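You operate a simulated robot arm through the tools that you are given. There is no shell and no other tool.

You are at the controls of a simulated robot arm. One attempt, no reset.

## Task
Shake the bubbles out of the pink rubber cup at speed 2.
Fine: stand it on the white shaker's grey plate, switch off once they are gone and put the cup back where it stood; the other rubber cup stays as it is. Set down upright: what you pick out.

It is judged by the outcome, as a careful person would: the job done as asked, and still so three seconds after it is handed in. It fails if anything else is knocked over, pushed out of place, dropped, spilled or broken.

## Robot
A 6-joint arm with a two-finger parallel gripper, fixed in place. Base frame: the origin is at the foot of the arm, x ahead of it, y to its left, z up; the work surface is at about z = 890. Readings come in mm, degrees, newtons and seconds.
With the tool pointing down near the work surface it reaches from about 240 to 660 mm from the base axis. Its first joint turns from -66.0 to 66.0 degrees. Payload 2.9 kg.
The TCP is the grasp point between the finger pads, 30 mm short of the fingertips. In the tool frame z runs along the fingers and y along their closing line. Largest opening 110 mm; finger width 20, thickness 10; the body of the gripper, 48 by 112 mm, starts 55 mm behind the TCP.
Orientation is that of the tool frame in the base frame, as a unit quaternion [w, x, y, z]. With the fingers straight down and closing along the base's y, the tool's x points along the base's -x, its y along +y and its z along -z.

## Interface
- The arm moves only by the tool jog_arm. Its argument "series" is a list that holds one entry, the list of rows, each a list of 7 numbers: the finger opening in mm, from 0 to 110, then the shift along the base's x, y, z in mm, then the turn, a rotation vector about the base's x, y, z in degrees. In form: [[[hand, tx, ty, tz, wx, wy, wz], ...]]. A call has 1 to 20 rows; each row shifts and turns the commanded pose from where the row before left it. A row lasts 0.2 s, in which the tool goes at most 50 mm and 8.6 degrees; a call with a longer step from one row to the next is refused whole, and so is a gripper value outside its range. Where a pose cannot be reached the arm comes as near as it can. A force on the tool above 40 N (or 10 N above the force at the start of the call, whichever is more), or a blocked arm, ends the call early, and 0.2 s more pass. Each finger travels about 108 mm/s and halts on what it meets, pressing with about 43 N; the grip force reading is that of the motor and also rises with nothing between the fingers. The clock runs only during rows and for 0.2 s after the last one: add rows that do not move to give the fingers time. The reply holds the time, the measured pose of the TCP, the force on the tool along the base axes, the opening and the grip force, in the units named above and with some noise, with the torque about the TCP (base axes, N m) and any sound that the robot's microphone picked up, and new pictures: "show" is both (left out), scene, wrist or none.
- Cameras (640 x 400 px; columns grow to the right, rows downward): "scene" is fixed at [92.6, 438.9, 1416.5]; the picture's right is [-0.67, -0.74, 0.00], its down [-0.29, 0.26, -0.92] and it looks along [0.68, -0.62, -0.39] (base axes); focal length 337 px, centre (320, 200). "wrist" rides on the gripper at [72, 17, -103] in the tool frame; the picture's right is [-0.23, 0.97, 0.00], its down [-0.76, -0.18, -0.62] and it looks along [-0.61, -0.14, 0.78] (tool axes); focal length 222 px, centre (320, 200). There is no depth. A picture from a camera that has moved, and an enlarged one, comes with that camera's place and axes in the base frame and with its lens. The place of the scene camera against the robot may be out by one fixed shift of up to 18 mm in any direction.
- inspect(camera, box): a new picture of the part [left, top, right, bottom] of that camera's present view, enlarged. No time passes.
- close_job(): hands the job in; it is judged then, once.

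Nothing tells you positions but the pictures and the camera data. Unless the task says otherwise, let go and move clear before handing in.

The tools are called after "Call:" as name(argument=value, ...) on one line, values as JSON. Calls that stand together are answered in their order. jog_arm: Moves the arm, as the interface text tells. Its arguments: {"type":"object","properties":{"series":{"type":"array"},"show":{"type":"string","enum":["both","scene","wrist","none"]}},"required":["series"]} The other tools are called the same way: inspect (camera, box) takes an enlarged picture of a part of a camera's view; close_job () hands the job in.

At the start:

```text
time: 0.0
position: [452.6, -73.9, 1227.1]
tool_rot: [0.0, 0.001, 1.0, 0.0]
force: [1.2, 0.0, -1.0]
ft_torque: [-0.01, 0.03, 0.0]
width: 110.0
grasp_force: 0.0
```

scene: 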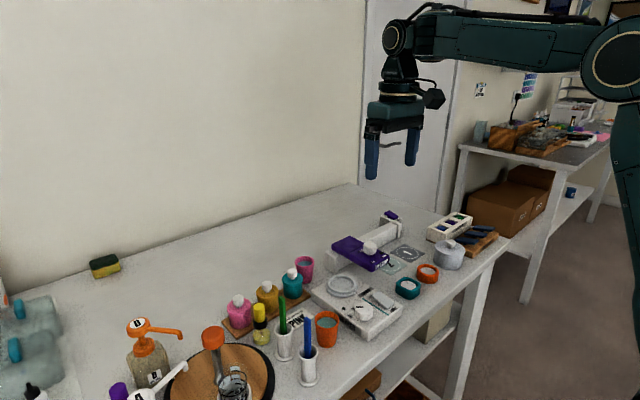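
wrist: 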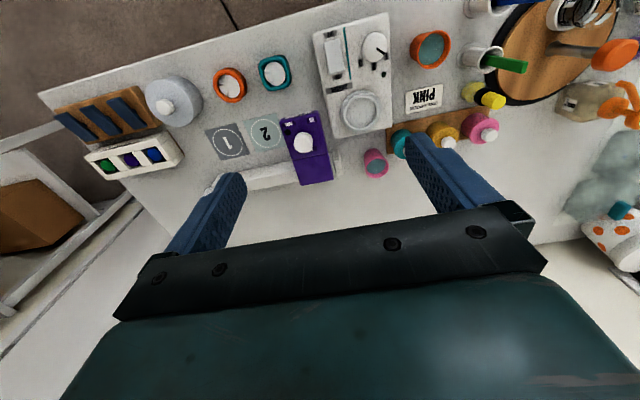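

I see a bench with a white shaker (round grey plate, knob, slider), a pink cup near it and an orange cup in front of it, plus many other items. First I will look closer at the details.

Call:
inspect(camera="scene", box=[290, 230, 450, 350])

Call:
inspect(camera="wrist", box=[290, 0, 470, 190])

Call:
inspect(camera="scene", box=[210, 240, 350, 390])

```text
3.33 times, centred on (370, 290) of scene
camera zoom: at [92.6, 438.9, 1416.5], right [-0.67, -0.74, 0.0], down [-0.29, 0.26, -0.92], along [0.68, -0.62, -0.39], focal length 1124 px, centre (153, -100)
```

zoom: 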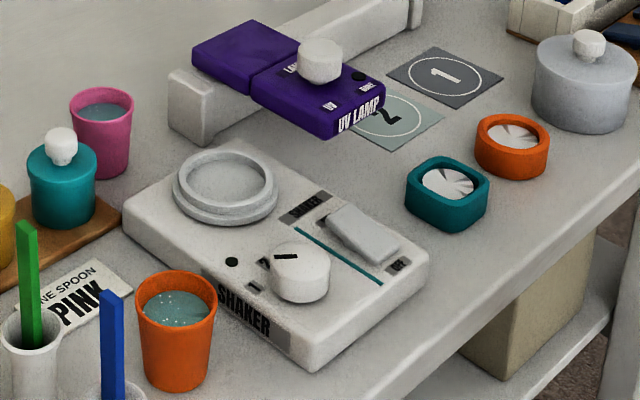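

```text
2.11 times, centred on (380, 95) of wrist
camera zoom: at [378.9, -56.2, 1331.5], right [0.23, 0.97, 0.0], down [0.76, -0.18, 0.62], along [0.61, -0.14, -0.78], focal length 468 px, centre (194, 421)
```

zoom: 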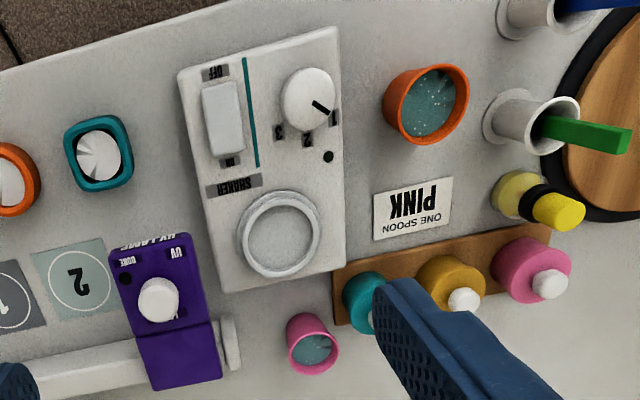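

```text
2.67 times, centred on (280, 315) of scene
camera zoom: at [92.6, 438.9, 1416.5], right [-0.67, -0.74, 0.0], down [-0.29, 0.26, -0.92], along [0.68, -0.62, -0.39], focal length 899 px, centre (427, -107)
```

zoom: 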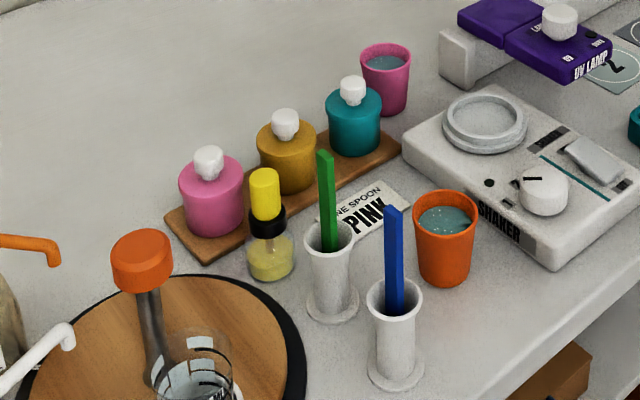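

The pink cup stands behind the shaker near (620, 0) and the orange cup to the left of it. I will zoom in on the shaker's knob and switch before moving.

Call:
inspect(camera="scene", box=[345, 280, 409, 330])

Call:
inspect(camera="wrist", box=[330, 10, 400, 80])

Call:
inspect(camera="scene", box=[280, 240, 344, 300])

```text
8.00 times, centred on (377, 305) of scene
camera zoom: at [92.6, 438.9, 1416.5], right [-0.67, -0.74, 0.0], down [-0.29, 0.26, -0.92], along [0.68, -0.62, -0.39], focal length 2697 px, centre (-136, -640)
```

zoom: 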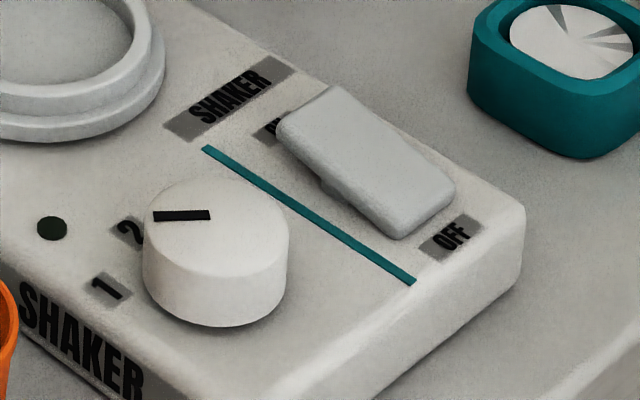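

```text
5.71 times, centred on (365, 45) of wrist
camera zoom: at [378.9, -56.2, 1331.5], right [0.23, 0.97, 0.0], down [0.76, -0.18, 0.62], along [0.61, -0.14, -0.78], focal length 1269 px, centre (63, 1086)
```

zoom: 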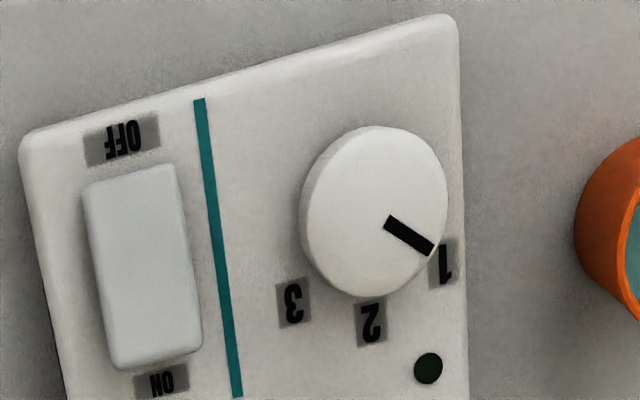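

```text
6.67 times, centred on (312, 270) of scene
camera zoom: at [92.6, 438.9, 1416.5], right [-0.67, -0.74, 0.0], down [-0.29, 0.26, -0.92], along [0.68, -0.62, -0.39], focal length 2248 px, centre (373, -267)
```

zoom: 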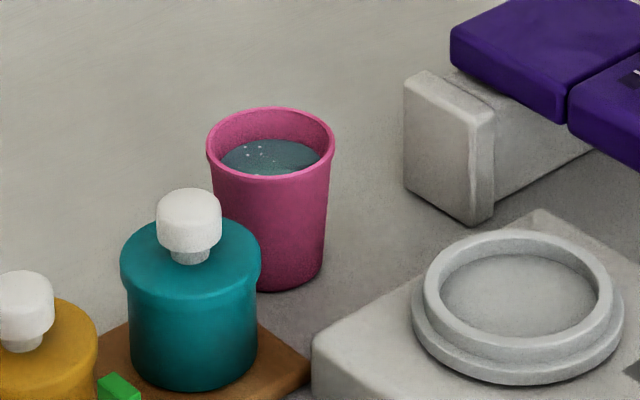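

The knob points at 1, the switch's OFF end (near the robot) is pressed down, the lamp is dark, and the pink cup has bubbles. I move the hand lower above the shaker to measure positions closely.

Call:
jog_arm(series=[[[110, 9.5, 10.8, -25.4, 0, 0, 0], [110, 9.5, 10.8, -25.4, 0, 0, 0], [110, 9.5, 10.8, -25.4, 0, 0, 0], [110, 9.5, 10.8, -25.4, 0, 0, 0], [110, 9.5, 10.8, -25.4, 0, 0, 0], [110, 0, 0, 0, 0, 0, 0]]])

```text
time: 1.4
position: [501.3, -19.0, 1099.0]
tool_rot: [-0.001, 0.0, 1.0, 0.0]
force: [-0.3, 1.0, 0.1]
ft_torque: [0.0, 0.03, 0.04]
width: 110.0
grasp_force: 0.1
camera wrist: at [427.0, -2.0, 1202.9], right [0.23, 0.97, 0.0], down [0.76, -0.18, 0.62], along [0.61, -0.14, -0.78], focal length 222 px, centre (320, 200)
```

scene: 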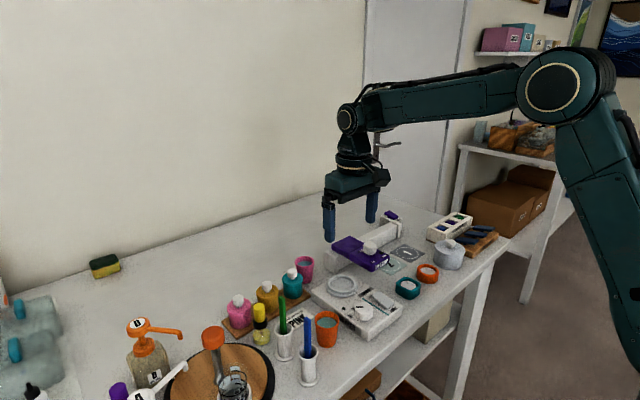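
wrist: 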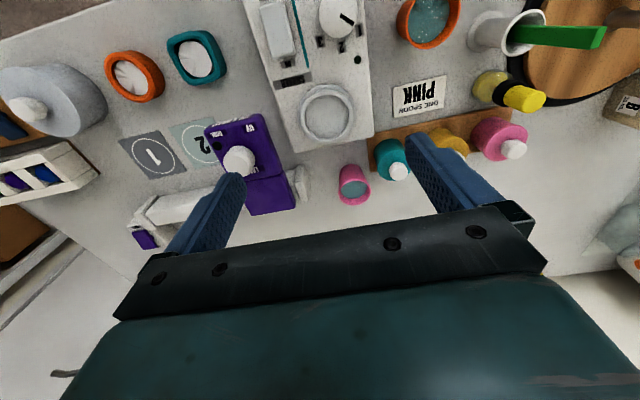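

The hand is now above the shaker; pink cup, plate, knob and switch are all in the wrist view. I zoom to get precise pixel positions.

Call:
inspect(camera="wrist", box=[270, 60, 430, 220])

Call:
inspect(camera="wrist", box=[240, 0, 400, 100])

Call:
inspect(camera="wrist", box=[190, 90, 350, 220])

```text
2.50 times, centred on (350, 140) of wrist
camera zoom: at [427.0, -2.0, 1202.9], right [0.23, 0.97, 0.0], down [0.76, -0.18, 0.62], along [0.61, -0.14, -0.78], focal length 555 px, centre (245, 350)
```

zoom: 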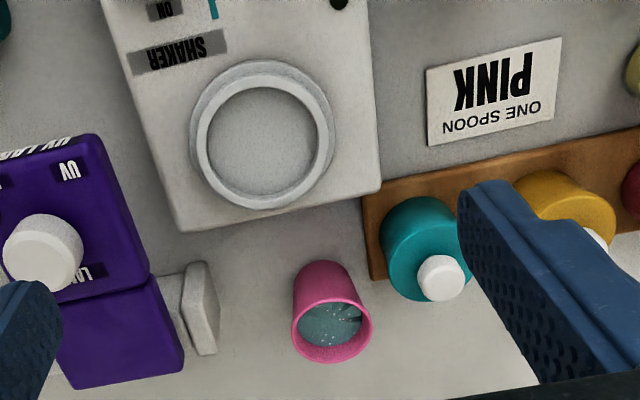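

```text
4.00 times, centred on (320, 50) of wrist
camera zoom: at [427.0, -2.0, 1202.9], right [0.23, 0.97, 0.0], down [0.76, -0.18, 0.62], along [0.61, -0.14, -0.78], focal length 888 px, centre (320, 800)
```

zoom: 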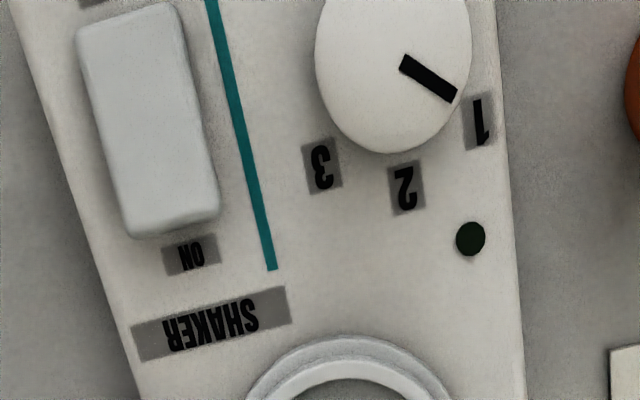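

```text
3.08 times, centred on (270, 155) of wrist
camera zoom: at [427.0, -2.0, 1202.9], right [0.23, 0.97, 0.0], down [0.76, -0.18, 0.62], along [0.61, -0.14, -0.78], focal length 684 px, centre (474, 338)
```

zoom: 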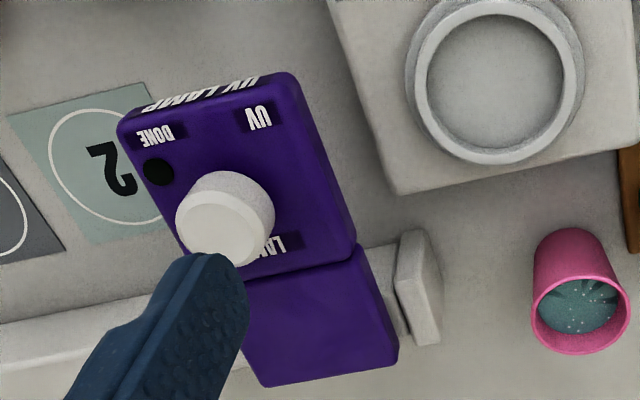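

The pink cup sits near (629, 4) with rim about z=935; shaker top is about z=920, knob near (424, 14), rocker near x 402–446, y −43. I go over the knob next for a closer look before gripping it.

Call:
jog_arm(series=[[[90, -15.4, 6.6, -14, 0, 0, 0], [80, -15.4, 6.6, -14, 0, 0, 0], [70, -15.4, 6.6, -14, 0, 0, 0], [60, -15.4, 6.6, -14, 0, 0, 0], [60, -15.4, 6.6, -14, 0, 0, 0], [60, 0, 0, 0, 0, 0, 0]]])

```text
time: 2.8
position: [422.4, 12.0, 1029.0]
tool_rot: [0.0, -0.001, 1.0, 0.0]
force: [0.8, -1.3, 0.1]
ft_torque: [0.02, 0.01, 0.04]
width: 60.0
grasp_force: 0.0
camera wrist: at [348.8, 30.9, 1134.1], right [0.23, 0.97, 0.0], down [0.76, -0.18, 0.62], along [0.61, -0.14, -0.78], focal length 222 px, centre (320, 200)
```

scene: 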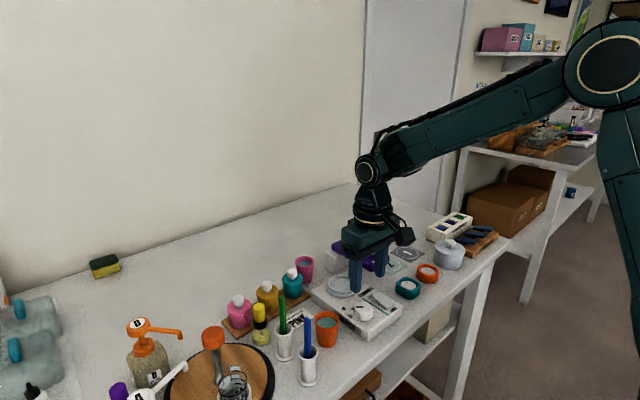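
wrist: 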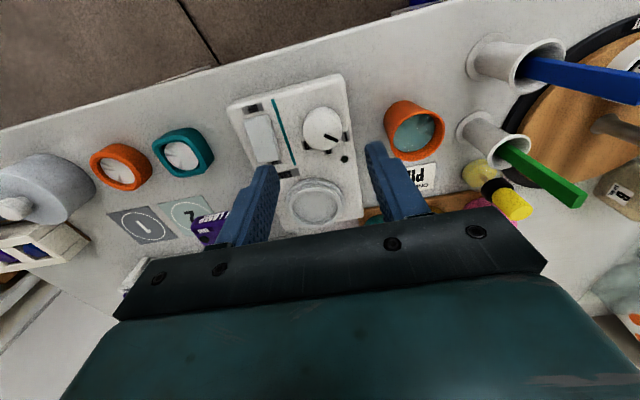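

The hand is above the knob; I zoom in to measure knob, labels and switch more precisely.

Call:
inspect(camera="wrist", box=[220, 70, 380, 230])

Call:
inspect(camera="wrist", box=[290, 95, 360, 165])

Call:
inspect(camera="scene", box=[310, 260, 410, 340])

```text
2.50 times, centred on (300, 150) of wrist
camera zoom: at [348.8, 30.9, 1134.1], right [0.23, 0.97, 0.0], down [0.76, -0.18, 0.62], along [0.61, -0.14, -0.78], focal length 555 px, centre (370, 325)
```

zoom: 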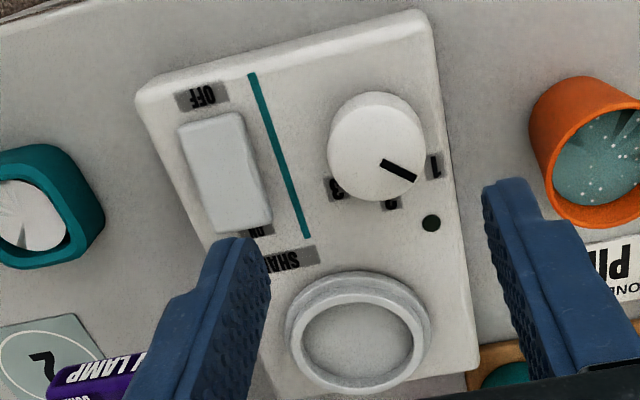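

```text
5.71 times, centred on (325, 130) of wrist
camera zoom: at [348.8, 30.9, 1134.1], right [0.23, 0.97, 0.0], down [0.76, -0.18, 0.62], along [0.61, -0.14, -0.78], focal length 1269 px, centre (291, 600)
```

zoom: 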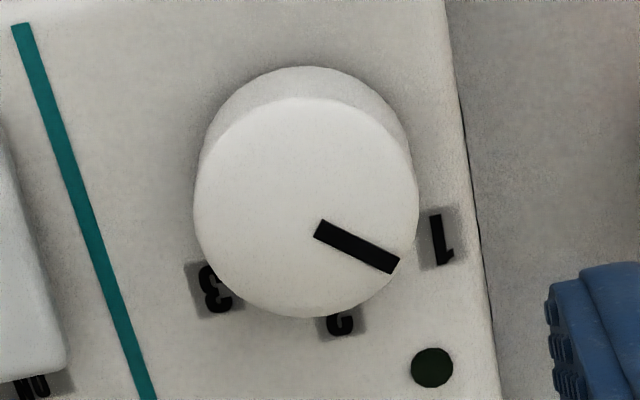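

```text
5.00 times, centred on (360, 300) of scene
camera zoom: at [92.6, 438.9, 1416.5], right [-0.67, -0.74, 0.0], down [-0.29, 0.26, -0.92], along [0.68, -0.62, -0.39], focal length 1686 px, centre (120, -300)
```

zoom: 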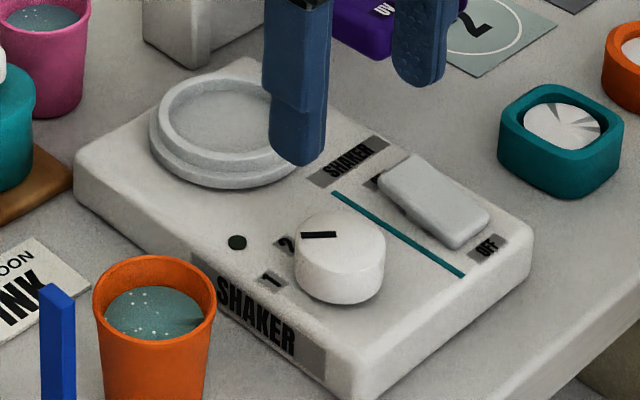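

The knob is about 35 mm wide, centred near (427, 14.5), top z≈937, and the marks 1-2-3 are about 50° apart (1 at +50°, 2 straight ahead). I turn the hand +25° and lower the open fingers round the knob.

Call:
jog_arm(series=[[[50, 1.3, 0.5, -8, 0, 0, 8.33], [50, 1.3, 0.5, -8, 0, 0, 8.33], [50, 1.3, 0.4, -8, 0, 0, 8.34], [50, 0, 0, -15, 0, 0, 0], [50, 0, 0, -15, 0, 0, 0], [50, 0, 0, -12, 0, 0, 0], [50, 0, 0, -7, 0, 0, 0], [50, 0, 0, 0, 0, 0, 0]]])

```text
time: 4.6
position: [427.0, 14.3, 955.5]
tool_rot: [-0.001, -0.216, 0.976, 0.0]
force: [0.3, -0.2, -0.6]
ft_torque: [-0.01, 0.02, 0.0]
width: 50.0
grasp_force: 0.1
camera wrist: at [353.1, -0.6, 1061.8], right [-0.21, 0.98, 0.0], down [0.77, 0.16, 0.62], along [0.61, 0.13, -0.78], focal length 222 px, centre (320, 200)
```

scene: 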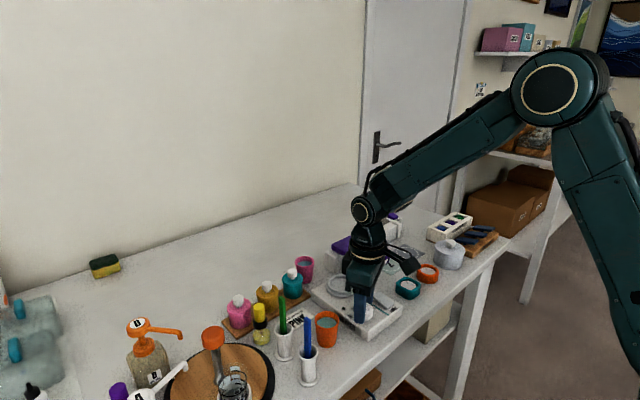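
wrist: 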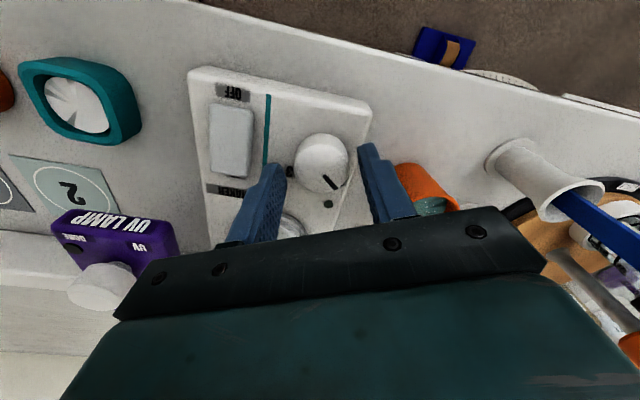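

The open fingers appear to be beside the knob, but the knob looks slightly nearer the robot than expected. I zoom before closing.

Call:
inspect(camera="wrist", box=[220, 110, 420, 250])

Call:
inspect(camera="scene", box=[310, 250, 410, 340])

```text
2.86 times, centred on (320, 180) of wrist
camera zoom: at [353.1, -0.6, 1061.8], right [-0.21, 0.98, 0.0], down [0.77, 0.16, 0.62], along [0.61, 0.13, -0.78], focal length 635 px, centre (320, 257)
```

zoom: 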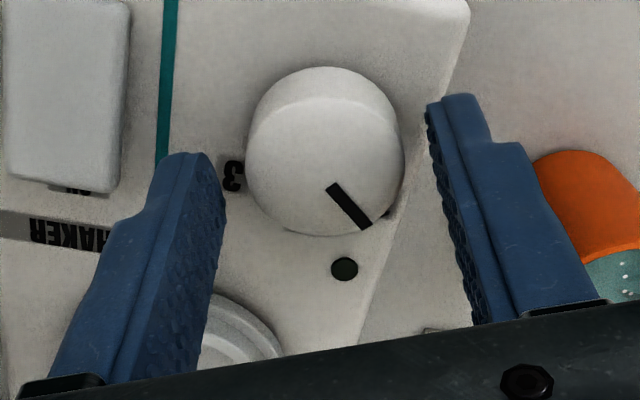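

```text
4.44 times, centred on (360, 295) of scene
camera zoom: at [92.6, 438.9, 1416.5], right [-0.67, -0.74, 0.0], down [-0.29, 0.26, -0.92], along [0.68, -0.62, -0.39], focal length 1499 px, centre (142, -222)
```

zoom: 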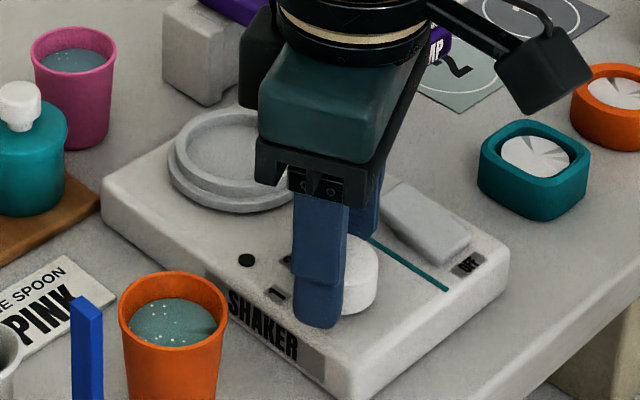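

The knob is centred about 3 mm closer to the robot than the fingers; I shift slightly and close on it.

Call:
jog_arm(series=[[[50, -3, 1, 0, 0, 0, 0], [44, 0, 0, -1, 0, 0, 0], [38, 0, 0, 0, 0, 0, 0], [32, 0, 0, 0, 0, 0, 0], [30, 0, 0, 0, 0, 0, 0], [30, 0, 0, 0, 0, 0, 0]]])

```text
time: 6.0
position: [424.7, 12.2, 956.3]
tool_rot: [0.0, -0.215, 0.977, -0.001]
force: [7.1, -14.0, -4.0]
ft_torque: [-0.47, -0.48, -0.08]
width: 34.9
grasp_force: 45.1
camera wrist: at [350.0, 0.0, 1061.1], right [-0.2, 0.98, 0.0], down [0.76, 0.16, 0.62], along [0.61, 0.13, -0.78], focal length 222 px, centre (320, 200)
```

scene: 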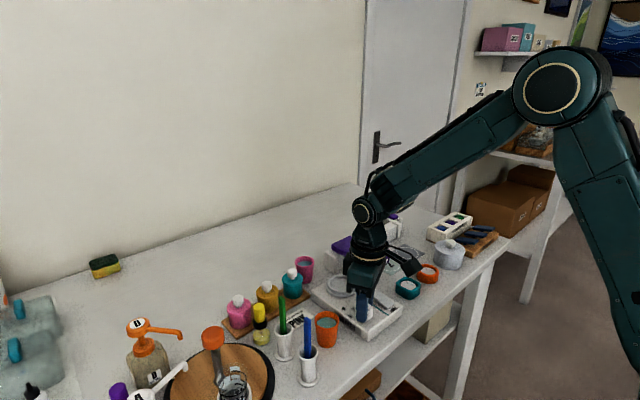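
wrist: 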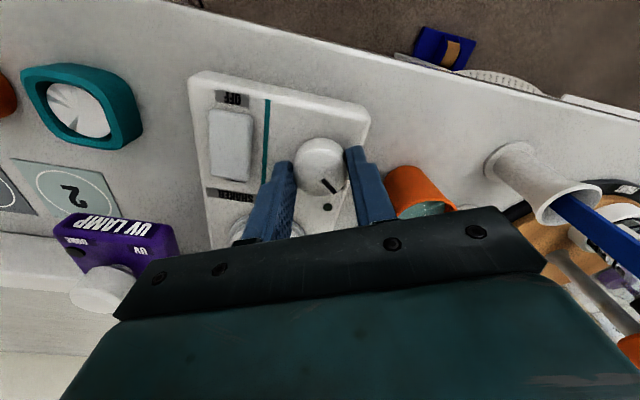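

The knob is gripped at 34.9 mm, with a sideways load of ~16 N because I was about 3 mm off along the closing line. I ease the hand over to relieve that before turning.

Call:
jog_arm(series=[[[30, 0.7, -1.5, 0, 0, 0, 0], [30, 0.6, -1.4, 0, 0, 0, 0], [30, 0, 0, 0, 0, 0, 0]]])

Call:
inspect(camera="scene", box=[310, 250, 410, 340])

```text
time: 6.8
position: [424.9, 13.6, 956.2]
tool_rot: [-0.001, -0.218, 0.976, 0.002]
force: [-5.4, 3.3, 11.3]
ft_torque: [0.09, 0.52, -0.29]
width: 34.8
grasp_force: 44.9
camera wrist: at [350.6, -1.0, 1061.3], right [-0.21, 0.98, 0.0], down [0.77, 0.16, 0.62], along [0.61, 0.13, -0.78], focal length 222 px, centre (320, 200)
```

scene: 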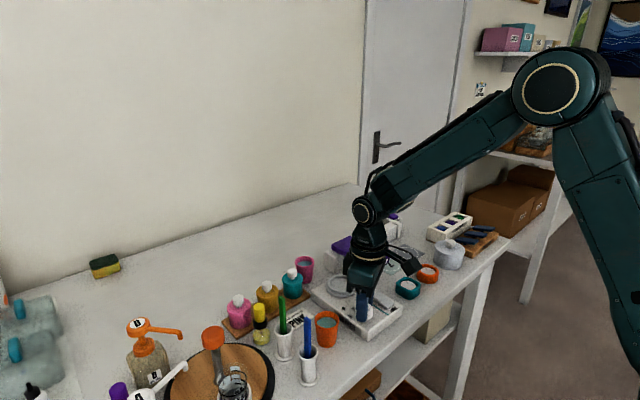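
wrist: 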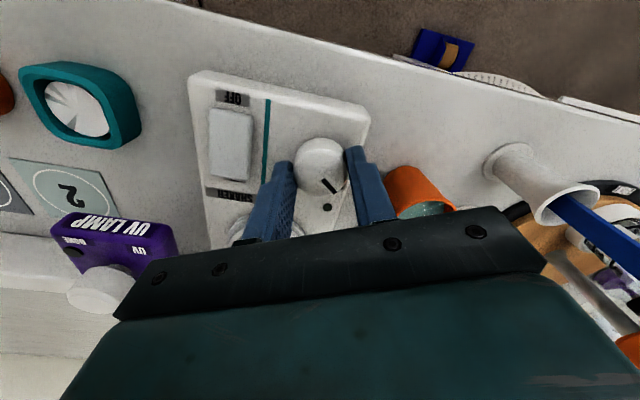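

```text
4.44 times, centred on (360, 295) of scene
camera zoom: at [92.3, 439.0, 1416.4], right [-0.67, -0.74, 0.0], down [-0.29, 0.26, -0.92], along [0.68, -0.62, -0.39], focal length 1499 px, centre (142, -222)
```

zoom: 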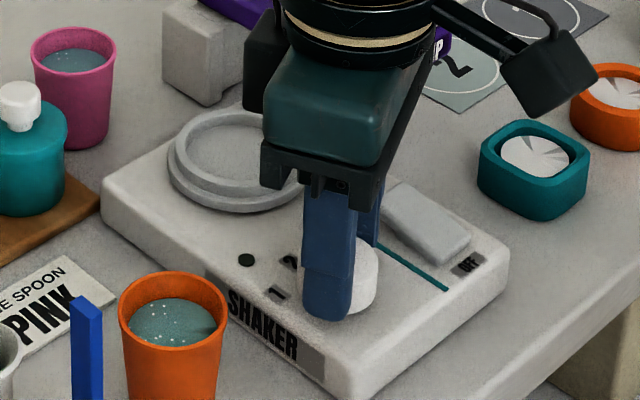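

The grip is better centred now with small residual forces. I turn the knob clockwise by 50° from mark 1 toward mark 2.

Call:
jog_arm(series=[[[30, 0, 0.3, 1, 0, 0, 0], [30, 0, 0, 0, 0, 0, -8.33], [30, 0, 0, 0, 0, 0, -8.33], [30, 0, 0, 0, 0, 0, -8.33], [30, 0, 0, 0, 0, 0, -8.33], [30, 0, 0, 0, 0, 0, -8.33], [30, 0, 0, 0, 0, 0, -8.35], [30, 0, 0, 0, 0, 0, 0]]])

Call:
inspect(camera="wrist", box=[220, 90, 420, 230])

```text
time: 8.6
position: [424.0, 16.0, 956.4]
tool_rot: [0.0, 0.215, 0.977, 0.001]
force: [-12.2, 23.8, 7.8]
ft_torque: [0.57, 0.7, 0.0]
width: 34.9
grasp_force: 45.4
camera wrist: at [364.6, 61.5, 1061.4], right [0.62, 0.79, 0.0], down [0.62, -0.48, 0.62], along [0.49, -0.38, -0.78], focal length 222 px, centre (320, 200)
```

scene: 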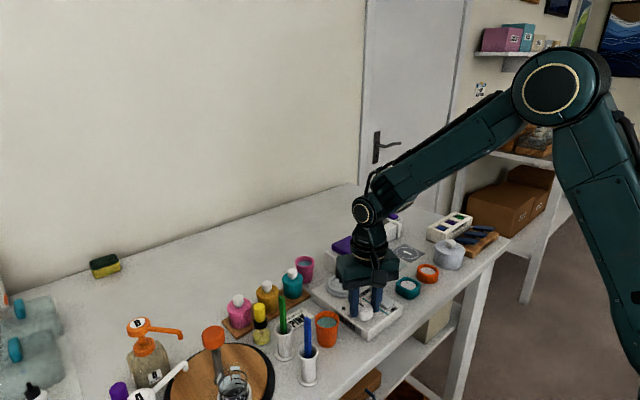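
wrist: 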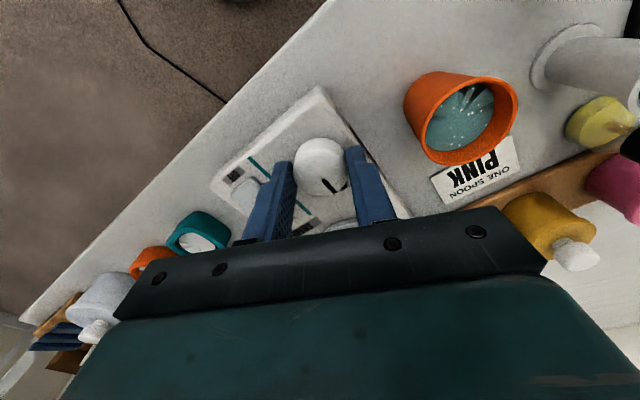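

```text
2.86 times, centred on (320, 160) of wrist
camera zoom: at [364.6, 61.5, 1061.4], right [0.62, 0.79, 0.0], down [0.62, -0.48, 0.62], along [0.49, -0.38, -0.78], focal length 635 px, centre (320, 314)
```

zoom: 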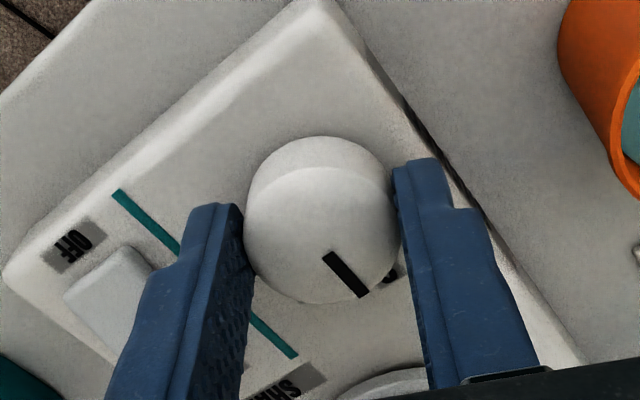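

The knob pointer now points straight ahead to mark 2. I relieve the side load, open the fingers and rise, then check.

Call:
jog_arm(series=[[[30, -0.6, 1.5, 0, 0, 0, 0], [30, -0.6, 1.4, 0, 0, 0, 0], [40, 0, 0, 0, 0, 0, 0], [50, 0, 0, 0, 0, 0, 0], [50, 0, 0, 10, 0, 0, 0], [50, 0, 0, 25, 0, 0, 0], [50, 0, 0, 25, 0, 0, 0], [50, 0, 0, 20, 0, 0, 8.33], [50, 0, 0, 0, 0, 0, 8.33], [50, 0, 0, 0, 0, 0, 8.34], [50, 0, 0, 0, 0, 0, 0]]])

Call:
inspect(camera="wrist", box=[220, 70, 380, 230])

Call:
inspect(camera="scene", box=[310, 250, 410, 340])

```text
time: 11.0
position: [422.5, 16.0, 1036.7]
tool_rot: [0.0, -0.001, 1.0, 0.0]
force: [0.3, 0.8, 0.1]
ft_torque: [0.02, 0.01, 0.01]
width: 50.1
grasp_force: 0.1
camera wrist: at [349.6, 33.5, 1140.8], right [0.23, 0.97, 0.0], down [0.76, -0.18, 0.62], along [0.61, -0.14, -0.78], focal length 222 px, centre (320, 200)
```

scene: 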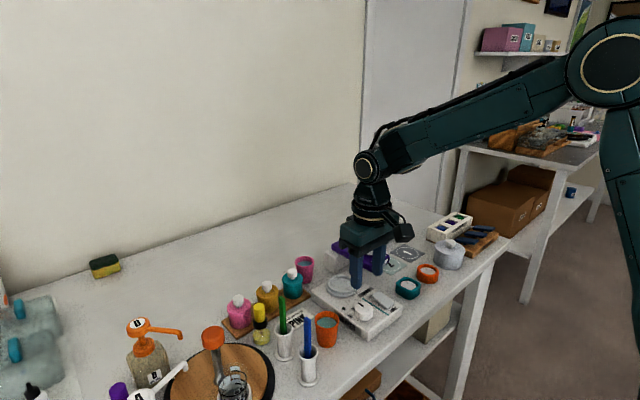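
wrist: 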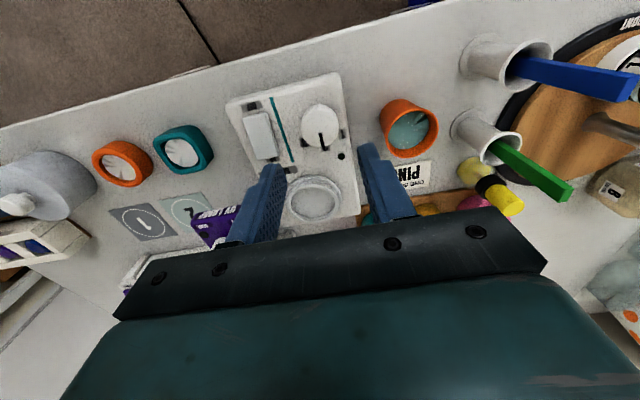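

```text
2.50 times, centred on (300, 150) of wrist
camera zoom: at [349.6, 33.5, 1140.8], right [0.23, 0.97, 0.0], down [0.76, -0.18, 0.62], along [0.61, -0.14, -0.78], focal length 555 px, centre (370, 325)
```

zoom: 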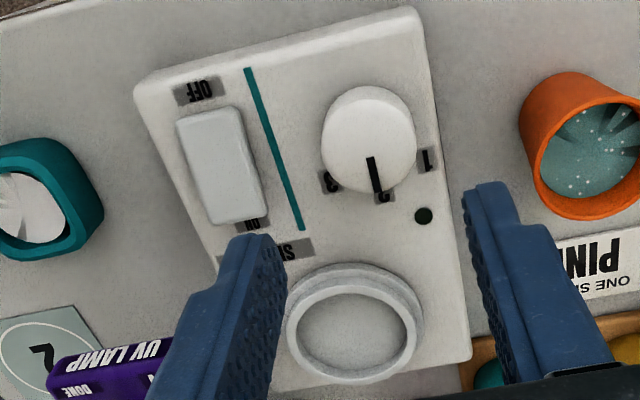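

```text
4.44 times, centred on (360, 295) of scene
camera zoom: at [92.6, 438.9, 1416.5], right [-0.67, -0.74, 0.0], down [-0.29, 0.26, -0.92], along [0.68, -0.62, -0.39], focal length 1499 px, centre (142, -222)
```

zoom: 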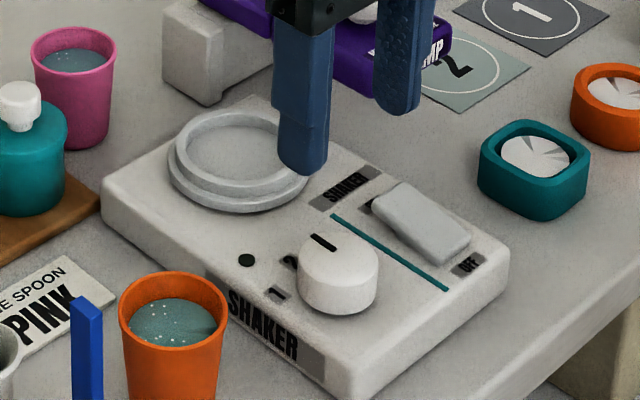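

The knob is at 2 and the shaker hasn't moved. Next I go toward the pink cup with the hand turned −30° so the fingers clear the teal bottle, stopping short for a look.

Call:
jog_arm(series=[[[55, 25.1, -2, 1, 0, 0, -7.5], [60, 25.1, -2, 0, 0, 0, -7.5], [65, 25.1, -2, 0, 0, 0, -7.5], [65, 25.1, -2, 0, 0, 0, -7.5], [65, 25.1, -2, 0, 0, 0, 0], [65, 25.1, -2, 0, 0, 0, 0], [65, 0, 0, 0, 0, 0, 0]]])

Call:
inspect(camera="wrist", box=[220, 90, 420, 260])

```text
time: 12.6
position: [574.1, 3.8, 1037.6]
tool_rot: [-0.001, 0.258, 0.966, 0.0]
force: [-0.2, -0.7, -0.4]
ft_torque: [-0.02, 0.0, 0.0]
width: 65.0
grasp_force: 0.0
camera wrist: at [518.4, 55.9, 1142.8], right [0.68, 0.73, 0.0], down [0.57, -0.53, 0.62], along [0.45, -0.43, -0.78], focal length 222 px, centre (320, 200)
```

scene: 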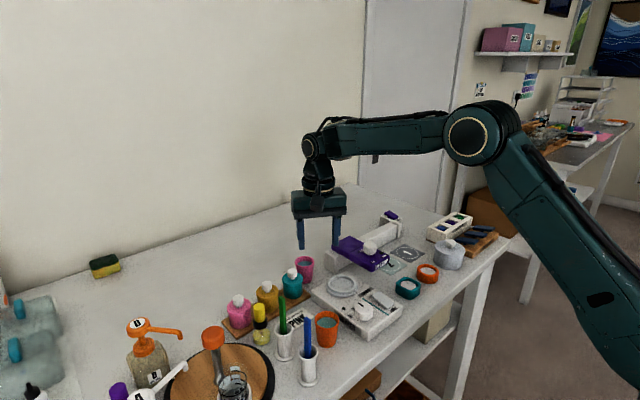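
wrist: 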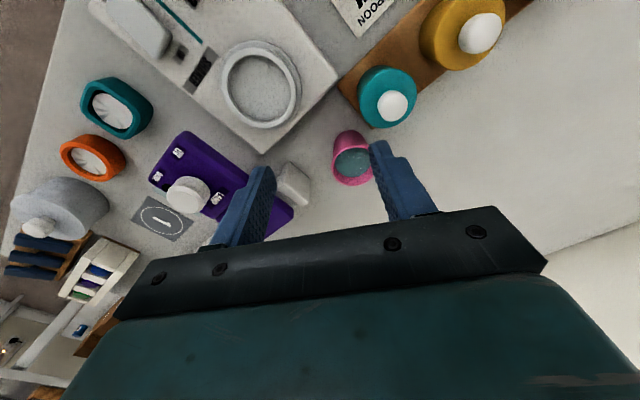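

```text
2.35 times, centred on (320, 175) of wrist
camera zoom: at [518.4, 55.9, 1142.8], right [0.68, 0.73, 0.0], down [0.57, -0.53, 0.62], along [0.45, -0.43, -0.78], focal length 523 px, centre (320, 259)
```

zoom: 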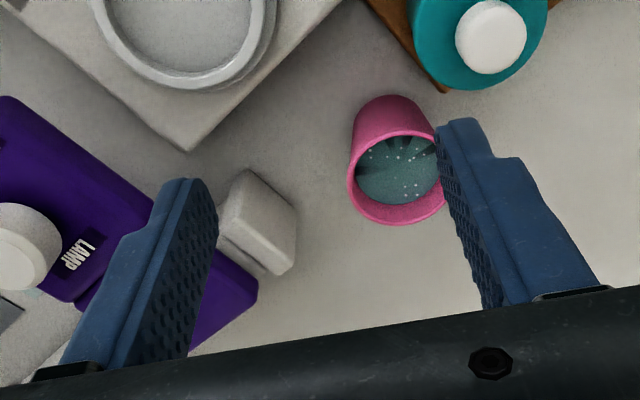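

The pink cup's rim centre works out near (629, 2), rim z≈936, bubbles visible. I move above it and look once more before descending.

Call:
jog_arm(series=[[[66, 18.1, -0.6, -5, 0, 0, 0], [66, 18.1, -0.6, -10, 0, 0, 0], [66, 18.1, -0.6, -15, 0, 0, 0], [66, 0, 0, -20, 0, 0, 0], [66, 0, 0, 0, 0, 0, 0]]])

Call:
inspect(camera="wrist", box=[220, 90, 420, 260])

Call:
inspect(camera="scene", box=[260, 200, 360, 300])

```text
time: 13.8
position: [629.2, 2.2, 986.7]
tool_rot: [0.0, 0.259, 0.966, 0.0]
force: [-0.2, 0.6, 0.6]
ft_torque: [-0.01, 0.01, 0.05]
width: 66.2
grasp_force: 0.1
camera wrist: at [573.1, 53.2, 1092.1], right [0.68, 0.73, 0.0], down [0.57, -0.53, 0.62], along [0.45, -0.43, -0.78], focal length 222 px, centre (320, 200)
```

scene: 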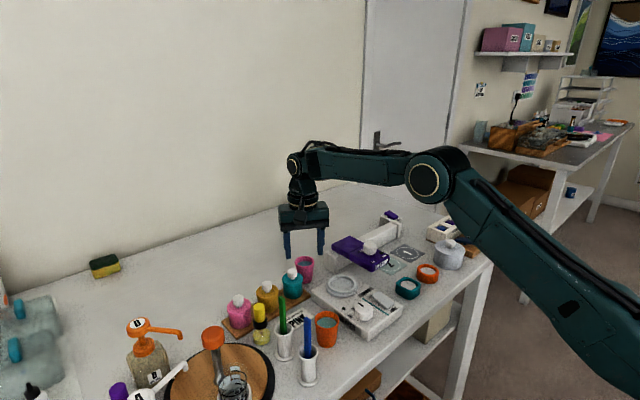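
wrist: 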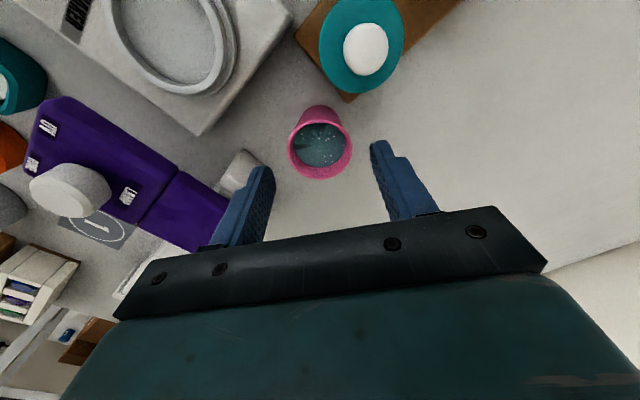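

```text
2.35 times, centred on (320, 175) of wrist
camera zoom: at [573.1, 53.2, 1092.1], right [0.68, 0.73, 0.0], down [0.57, -0.53, 0.62], along [0.45, -0.43, -0.78], focal length 523 px, centre (320, 259)
```

zoom: 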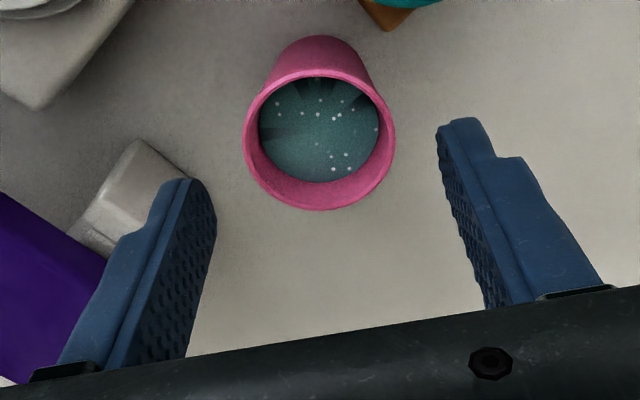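

```text
4.00 times, centred on (310, 250) of scene
camera zoom: at [92.6, 438.9, 1416.5], right [-0.67, -0.74, 0.0], down [-0.29, 0.26, -0.92], along [0.68, -0.62, -0.39], focal length 1349 px, centre (360, 0)
```

zoom: 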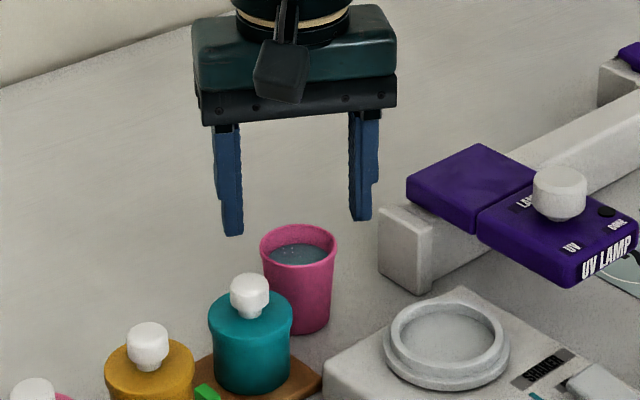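

The cup is centred between the fingers. I lower to just below rim level and close gently in small steps.

Call:
jog_arm(series=[[[66, 0, 0, -12, 0, 0, 0], [66, 0, 0, -14, 0, 0, 0], [66, 0, 0, -14, 0, 0, 0], [66, 0, 0, -9, 0, 0, 0], [66, 0, 0, -4, 0, 0, 0], [60, 0, 0, 0, 0, 0, 0], [54, 0, 0, 0, 0, 0, 0], [50, 0, 0, 0, 0, 0, 0], [48, 0, 0, 0, 0, 0, 0], [48, 0, 0, 0, 0, 0, 0]]])

Call:
inspect(camera="wrist", box=[220, 90, 420, 260])

Call:
inspect(camera="scene", box=[260, 200, 360, 300])

```text
time: 16.0
position: [628.6, 2.9, 934.5]
tool_rot: [-0.001, 0.259, 0.966, 0.0]
force: [0.8, 0.5, -0.3]
ft_torque: [-0.01, -0.01, 0.0]
width: 47.8
grasp_force: 0.0
camera wrist: at [573.3, 53.7, 1038.9], right [0.68, 0.73, 0.0], down [0.57, -0.53, 0.62], along [0.45, -0.43, -0.78], focal length 222 px, centre (320, 200)
```

scene: 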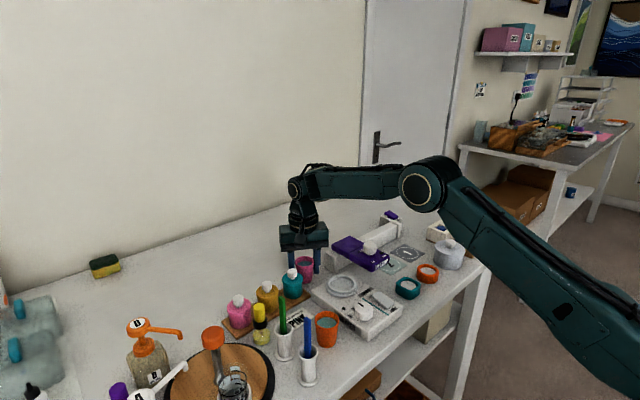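
wrist: 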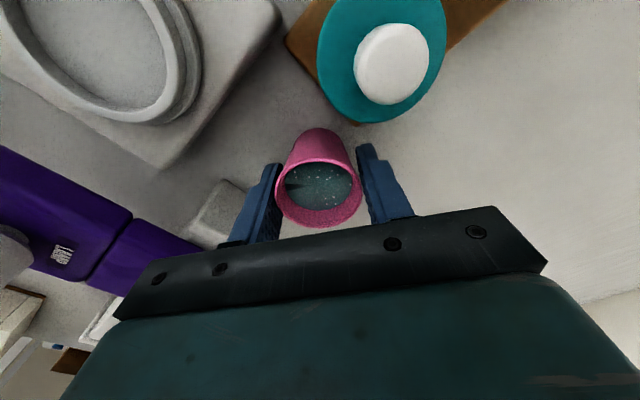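

```text
2.35 times, centred on (320, 175) of wrist
camera zoom: at [573.3, 53.7, 1038.9], right [0.68, 0.73, 0.0], down [0.57, -0.53, 0.62], along [0.45, -0.43, -0.78], focal length 523 px, centre (320, 259)
```

zoom: 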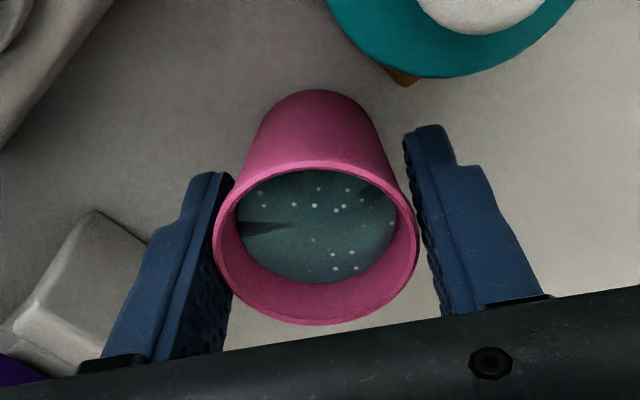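

```text
4.00 times, centred on (310, 250) of scene
camera zoom: at [92.6, 438.9, 1416.5], right [-0.67, -0.74, 0.0], down [-0.29, 0.26, -0.92], along [0.68, -0.62, -0.39], focal length 1349 px, centre (360, 0)
```

zoom: 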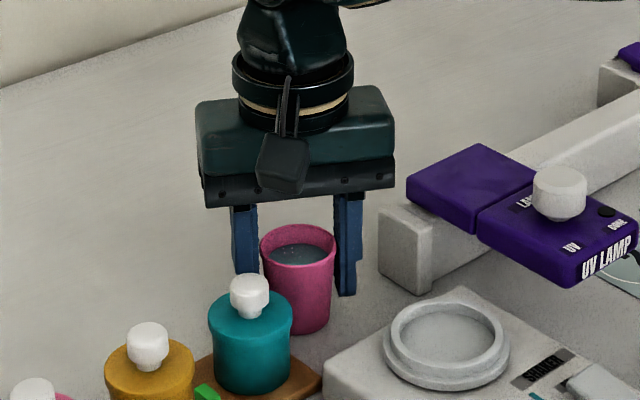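

The fingers are about 1–2 mm from the rim on each side, slightly off to one side. I nudge the hand and close a bit at a time.

Call:
jog_arm(series=[[[48, -0.4, -0.7, 0, 0, 0, 0], [46, 0, 0, 0, 0, 0, 0], [45, 0, 0, 0, 0, 0, 0], [44, 0, 0, 0, 0, 0, 0], [44, 0, 0, 0, 0, 0, 0]]], show="wrist")

Call:
inspect(camera="wrist", box=[220, 90, 420, 260])

```text
time: 17.2
position: [629.0, 1.3, 935.2]
tool_rot: [-0.001, 0.259, 0.966, 0.0]
force: [0.1, -0.3, -0.3]
ft_torque: [0.02, -0.01, -0.01]
width: 45.1
grasp_force: 43.5
camera wrist: at [572.9, 53.0, 1038.8], right [0.68, 0.73, 0.0], down [0.57, -0.53, 0.62], along [0.45, -0.43, -0.78], focal length 222 px, centre (320, 200)
```

wrist: 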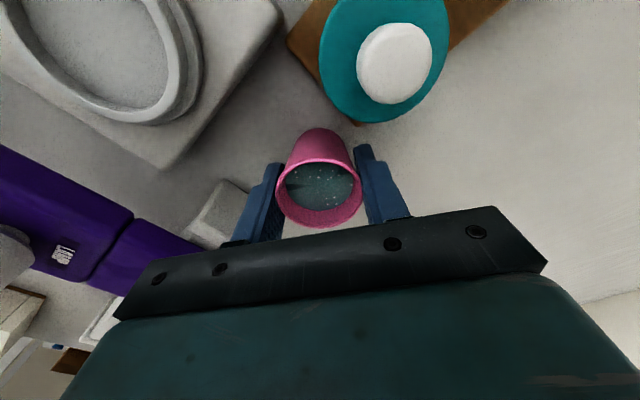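

```text
2.35 times, centred on (320, 175) of wrist
camera zoom: at [572.9, 53.0, 1038.8], right [0.68, 0.73, 0.0], down [0.57, -0.53, 0.62], along [0.45, -0.43, -0.78], focal length 523 px, centre (320, 259)
```

zoom: 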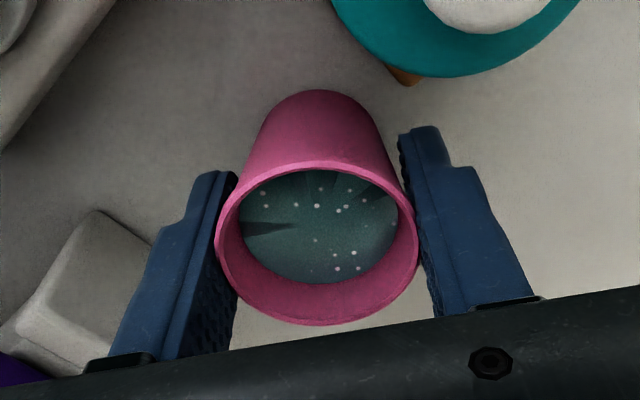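

The cup is gripped at 45 mm, upright and undeformed. I lift it gently straight up and check.

Call:
jog_arm(series=[[[42, 0, 0, 1, 0, 0, 0], [42, 0, 0, 3, 0, 0, 0], [42, 0, 0, 5, 0, 0, 0], [42, 0, 0, 7, 0, 0, 0], [42, 0, 0, 8, 0, 0, 0], [42, 0, 0, 8, 0, 0, 0], [42, 0, 0, 8, 0, 0, 0], [42, 0, 0, 8, 0, 0, 0], [42, 0, 0, 6, 0, 0, 0], [42, 0, 0, 4, 0, 0, 0], [42, 0, 0, 2, 0, 0, 0], [42, 0, 0, 0, 0, 0, 0]]])

Call:
inspect(camera="scene", box=[260, 180, 390, 310])

Call:
inspect(camera="wrist", box=[220, 90, 420, 260])

```text
time: 19.8
position: [628.3, 1.7, 994.6]
tool_rot: [0.001, 0.259, 0.966, 0.0]
force: [0.6, -0.3, -0.2]
ft_torque: [0.01, 0.02, -0.02]
width: 45.1
grasp_force: 43.0
camera wrist: at [573.6, 52.6, 1099.4], right [0.68, 0.73, 0.0], down [0.57, -0.53, 0.62], along [0.46, -0.43, -0.78], focal length 222 px, centre (320, 200)
```

scene: 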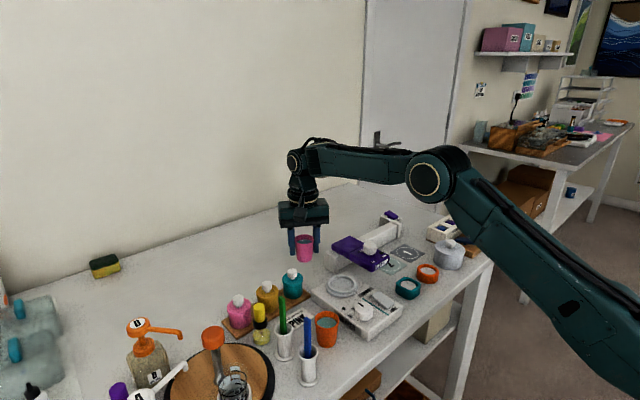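
wrist: 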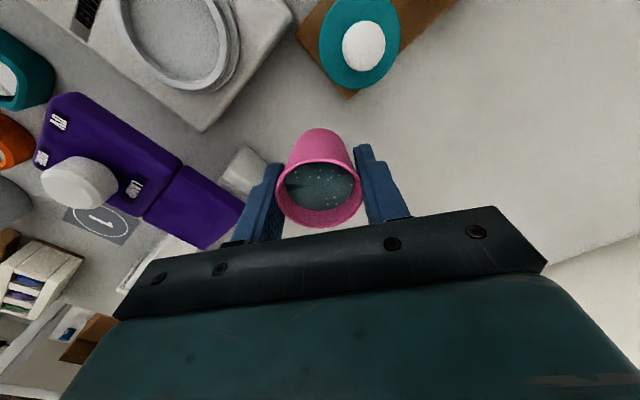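

```text
3.08 times, centred on (325, 245) of scene
camera zoom: at [92.6, 438.9, 1416.5], right [-0.67, -0.74, 0.0], down [-0.29, 0.26, -0.92], along [0.68, -0.62, -0.39], focal length 1038 px, centre (305, 62)
```

zoom: 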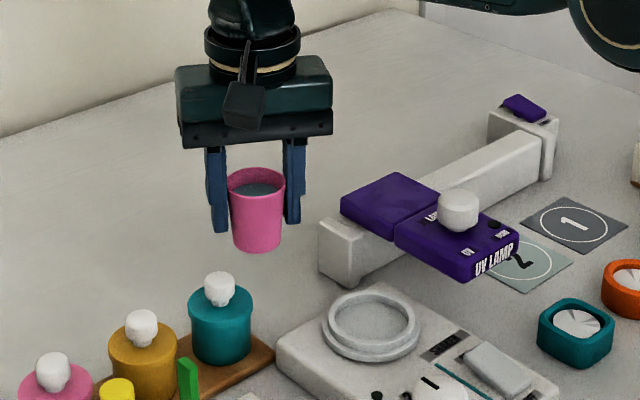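

```text
2.35 times, centred on (320, 175) of wrist
camera zoom: at [573.6, 52.6, 1099.4], right [0.68, 0.73, 0.0], down [0.57, -0.53, 0.62], along [0.46, -0.43, -0.78], focal length 523 px, centre (320, 259)
```

zoom: 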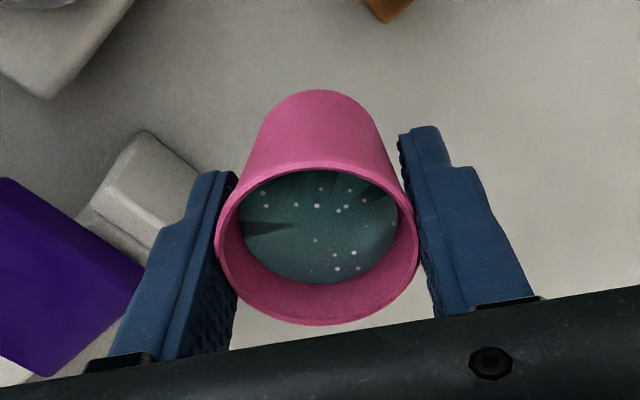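

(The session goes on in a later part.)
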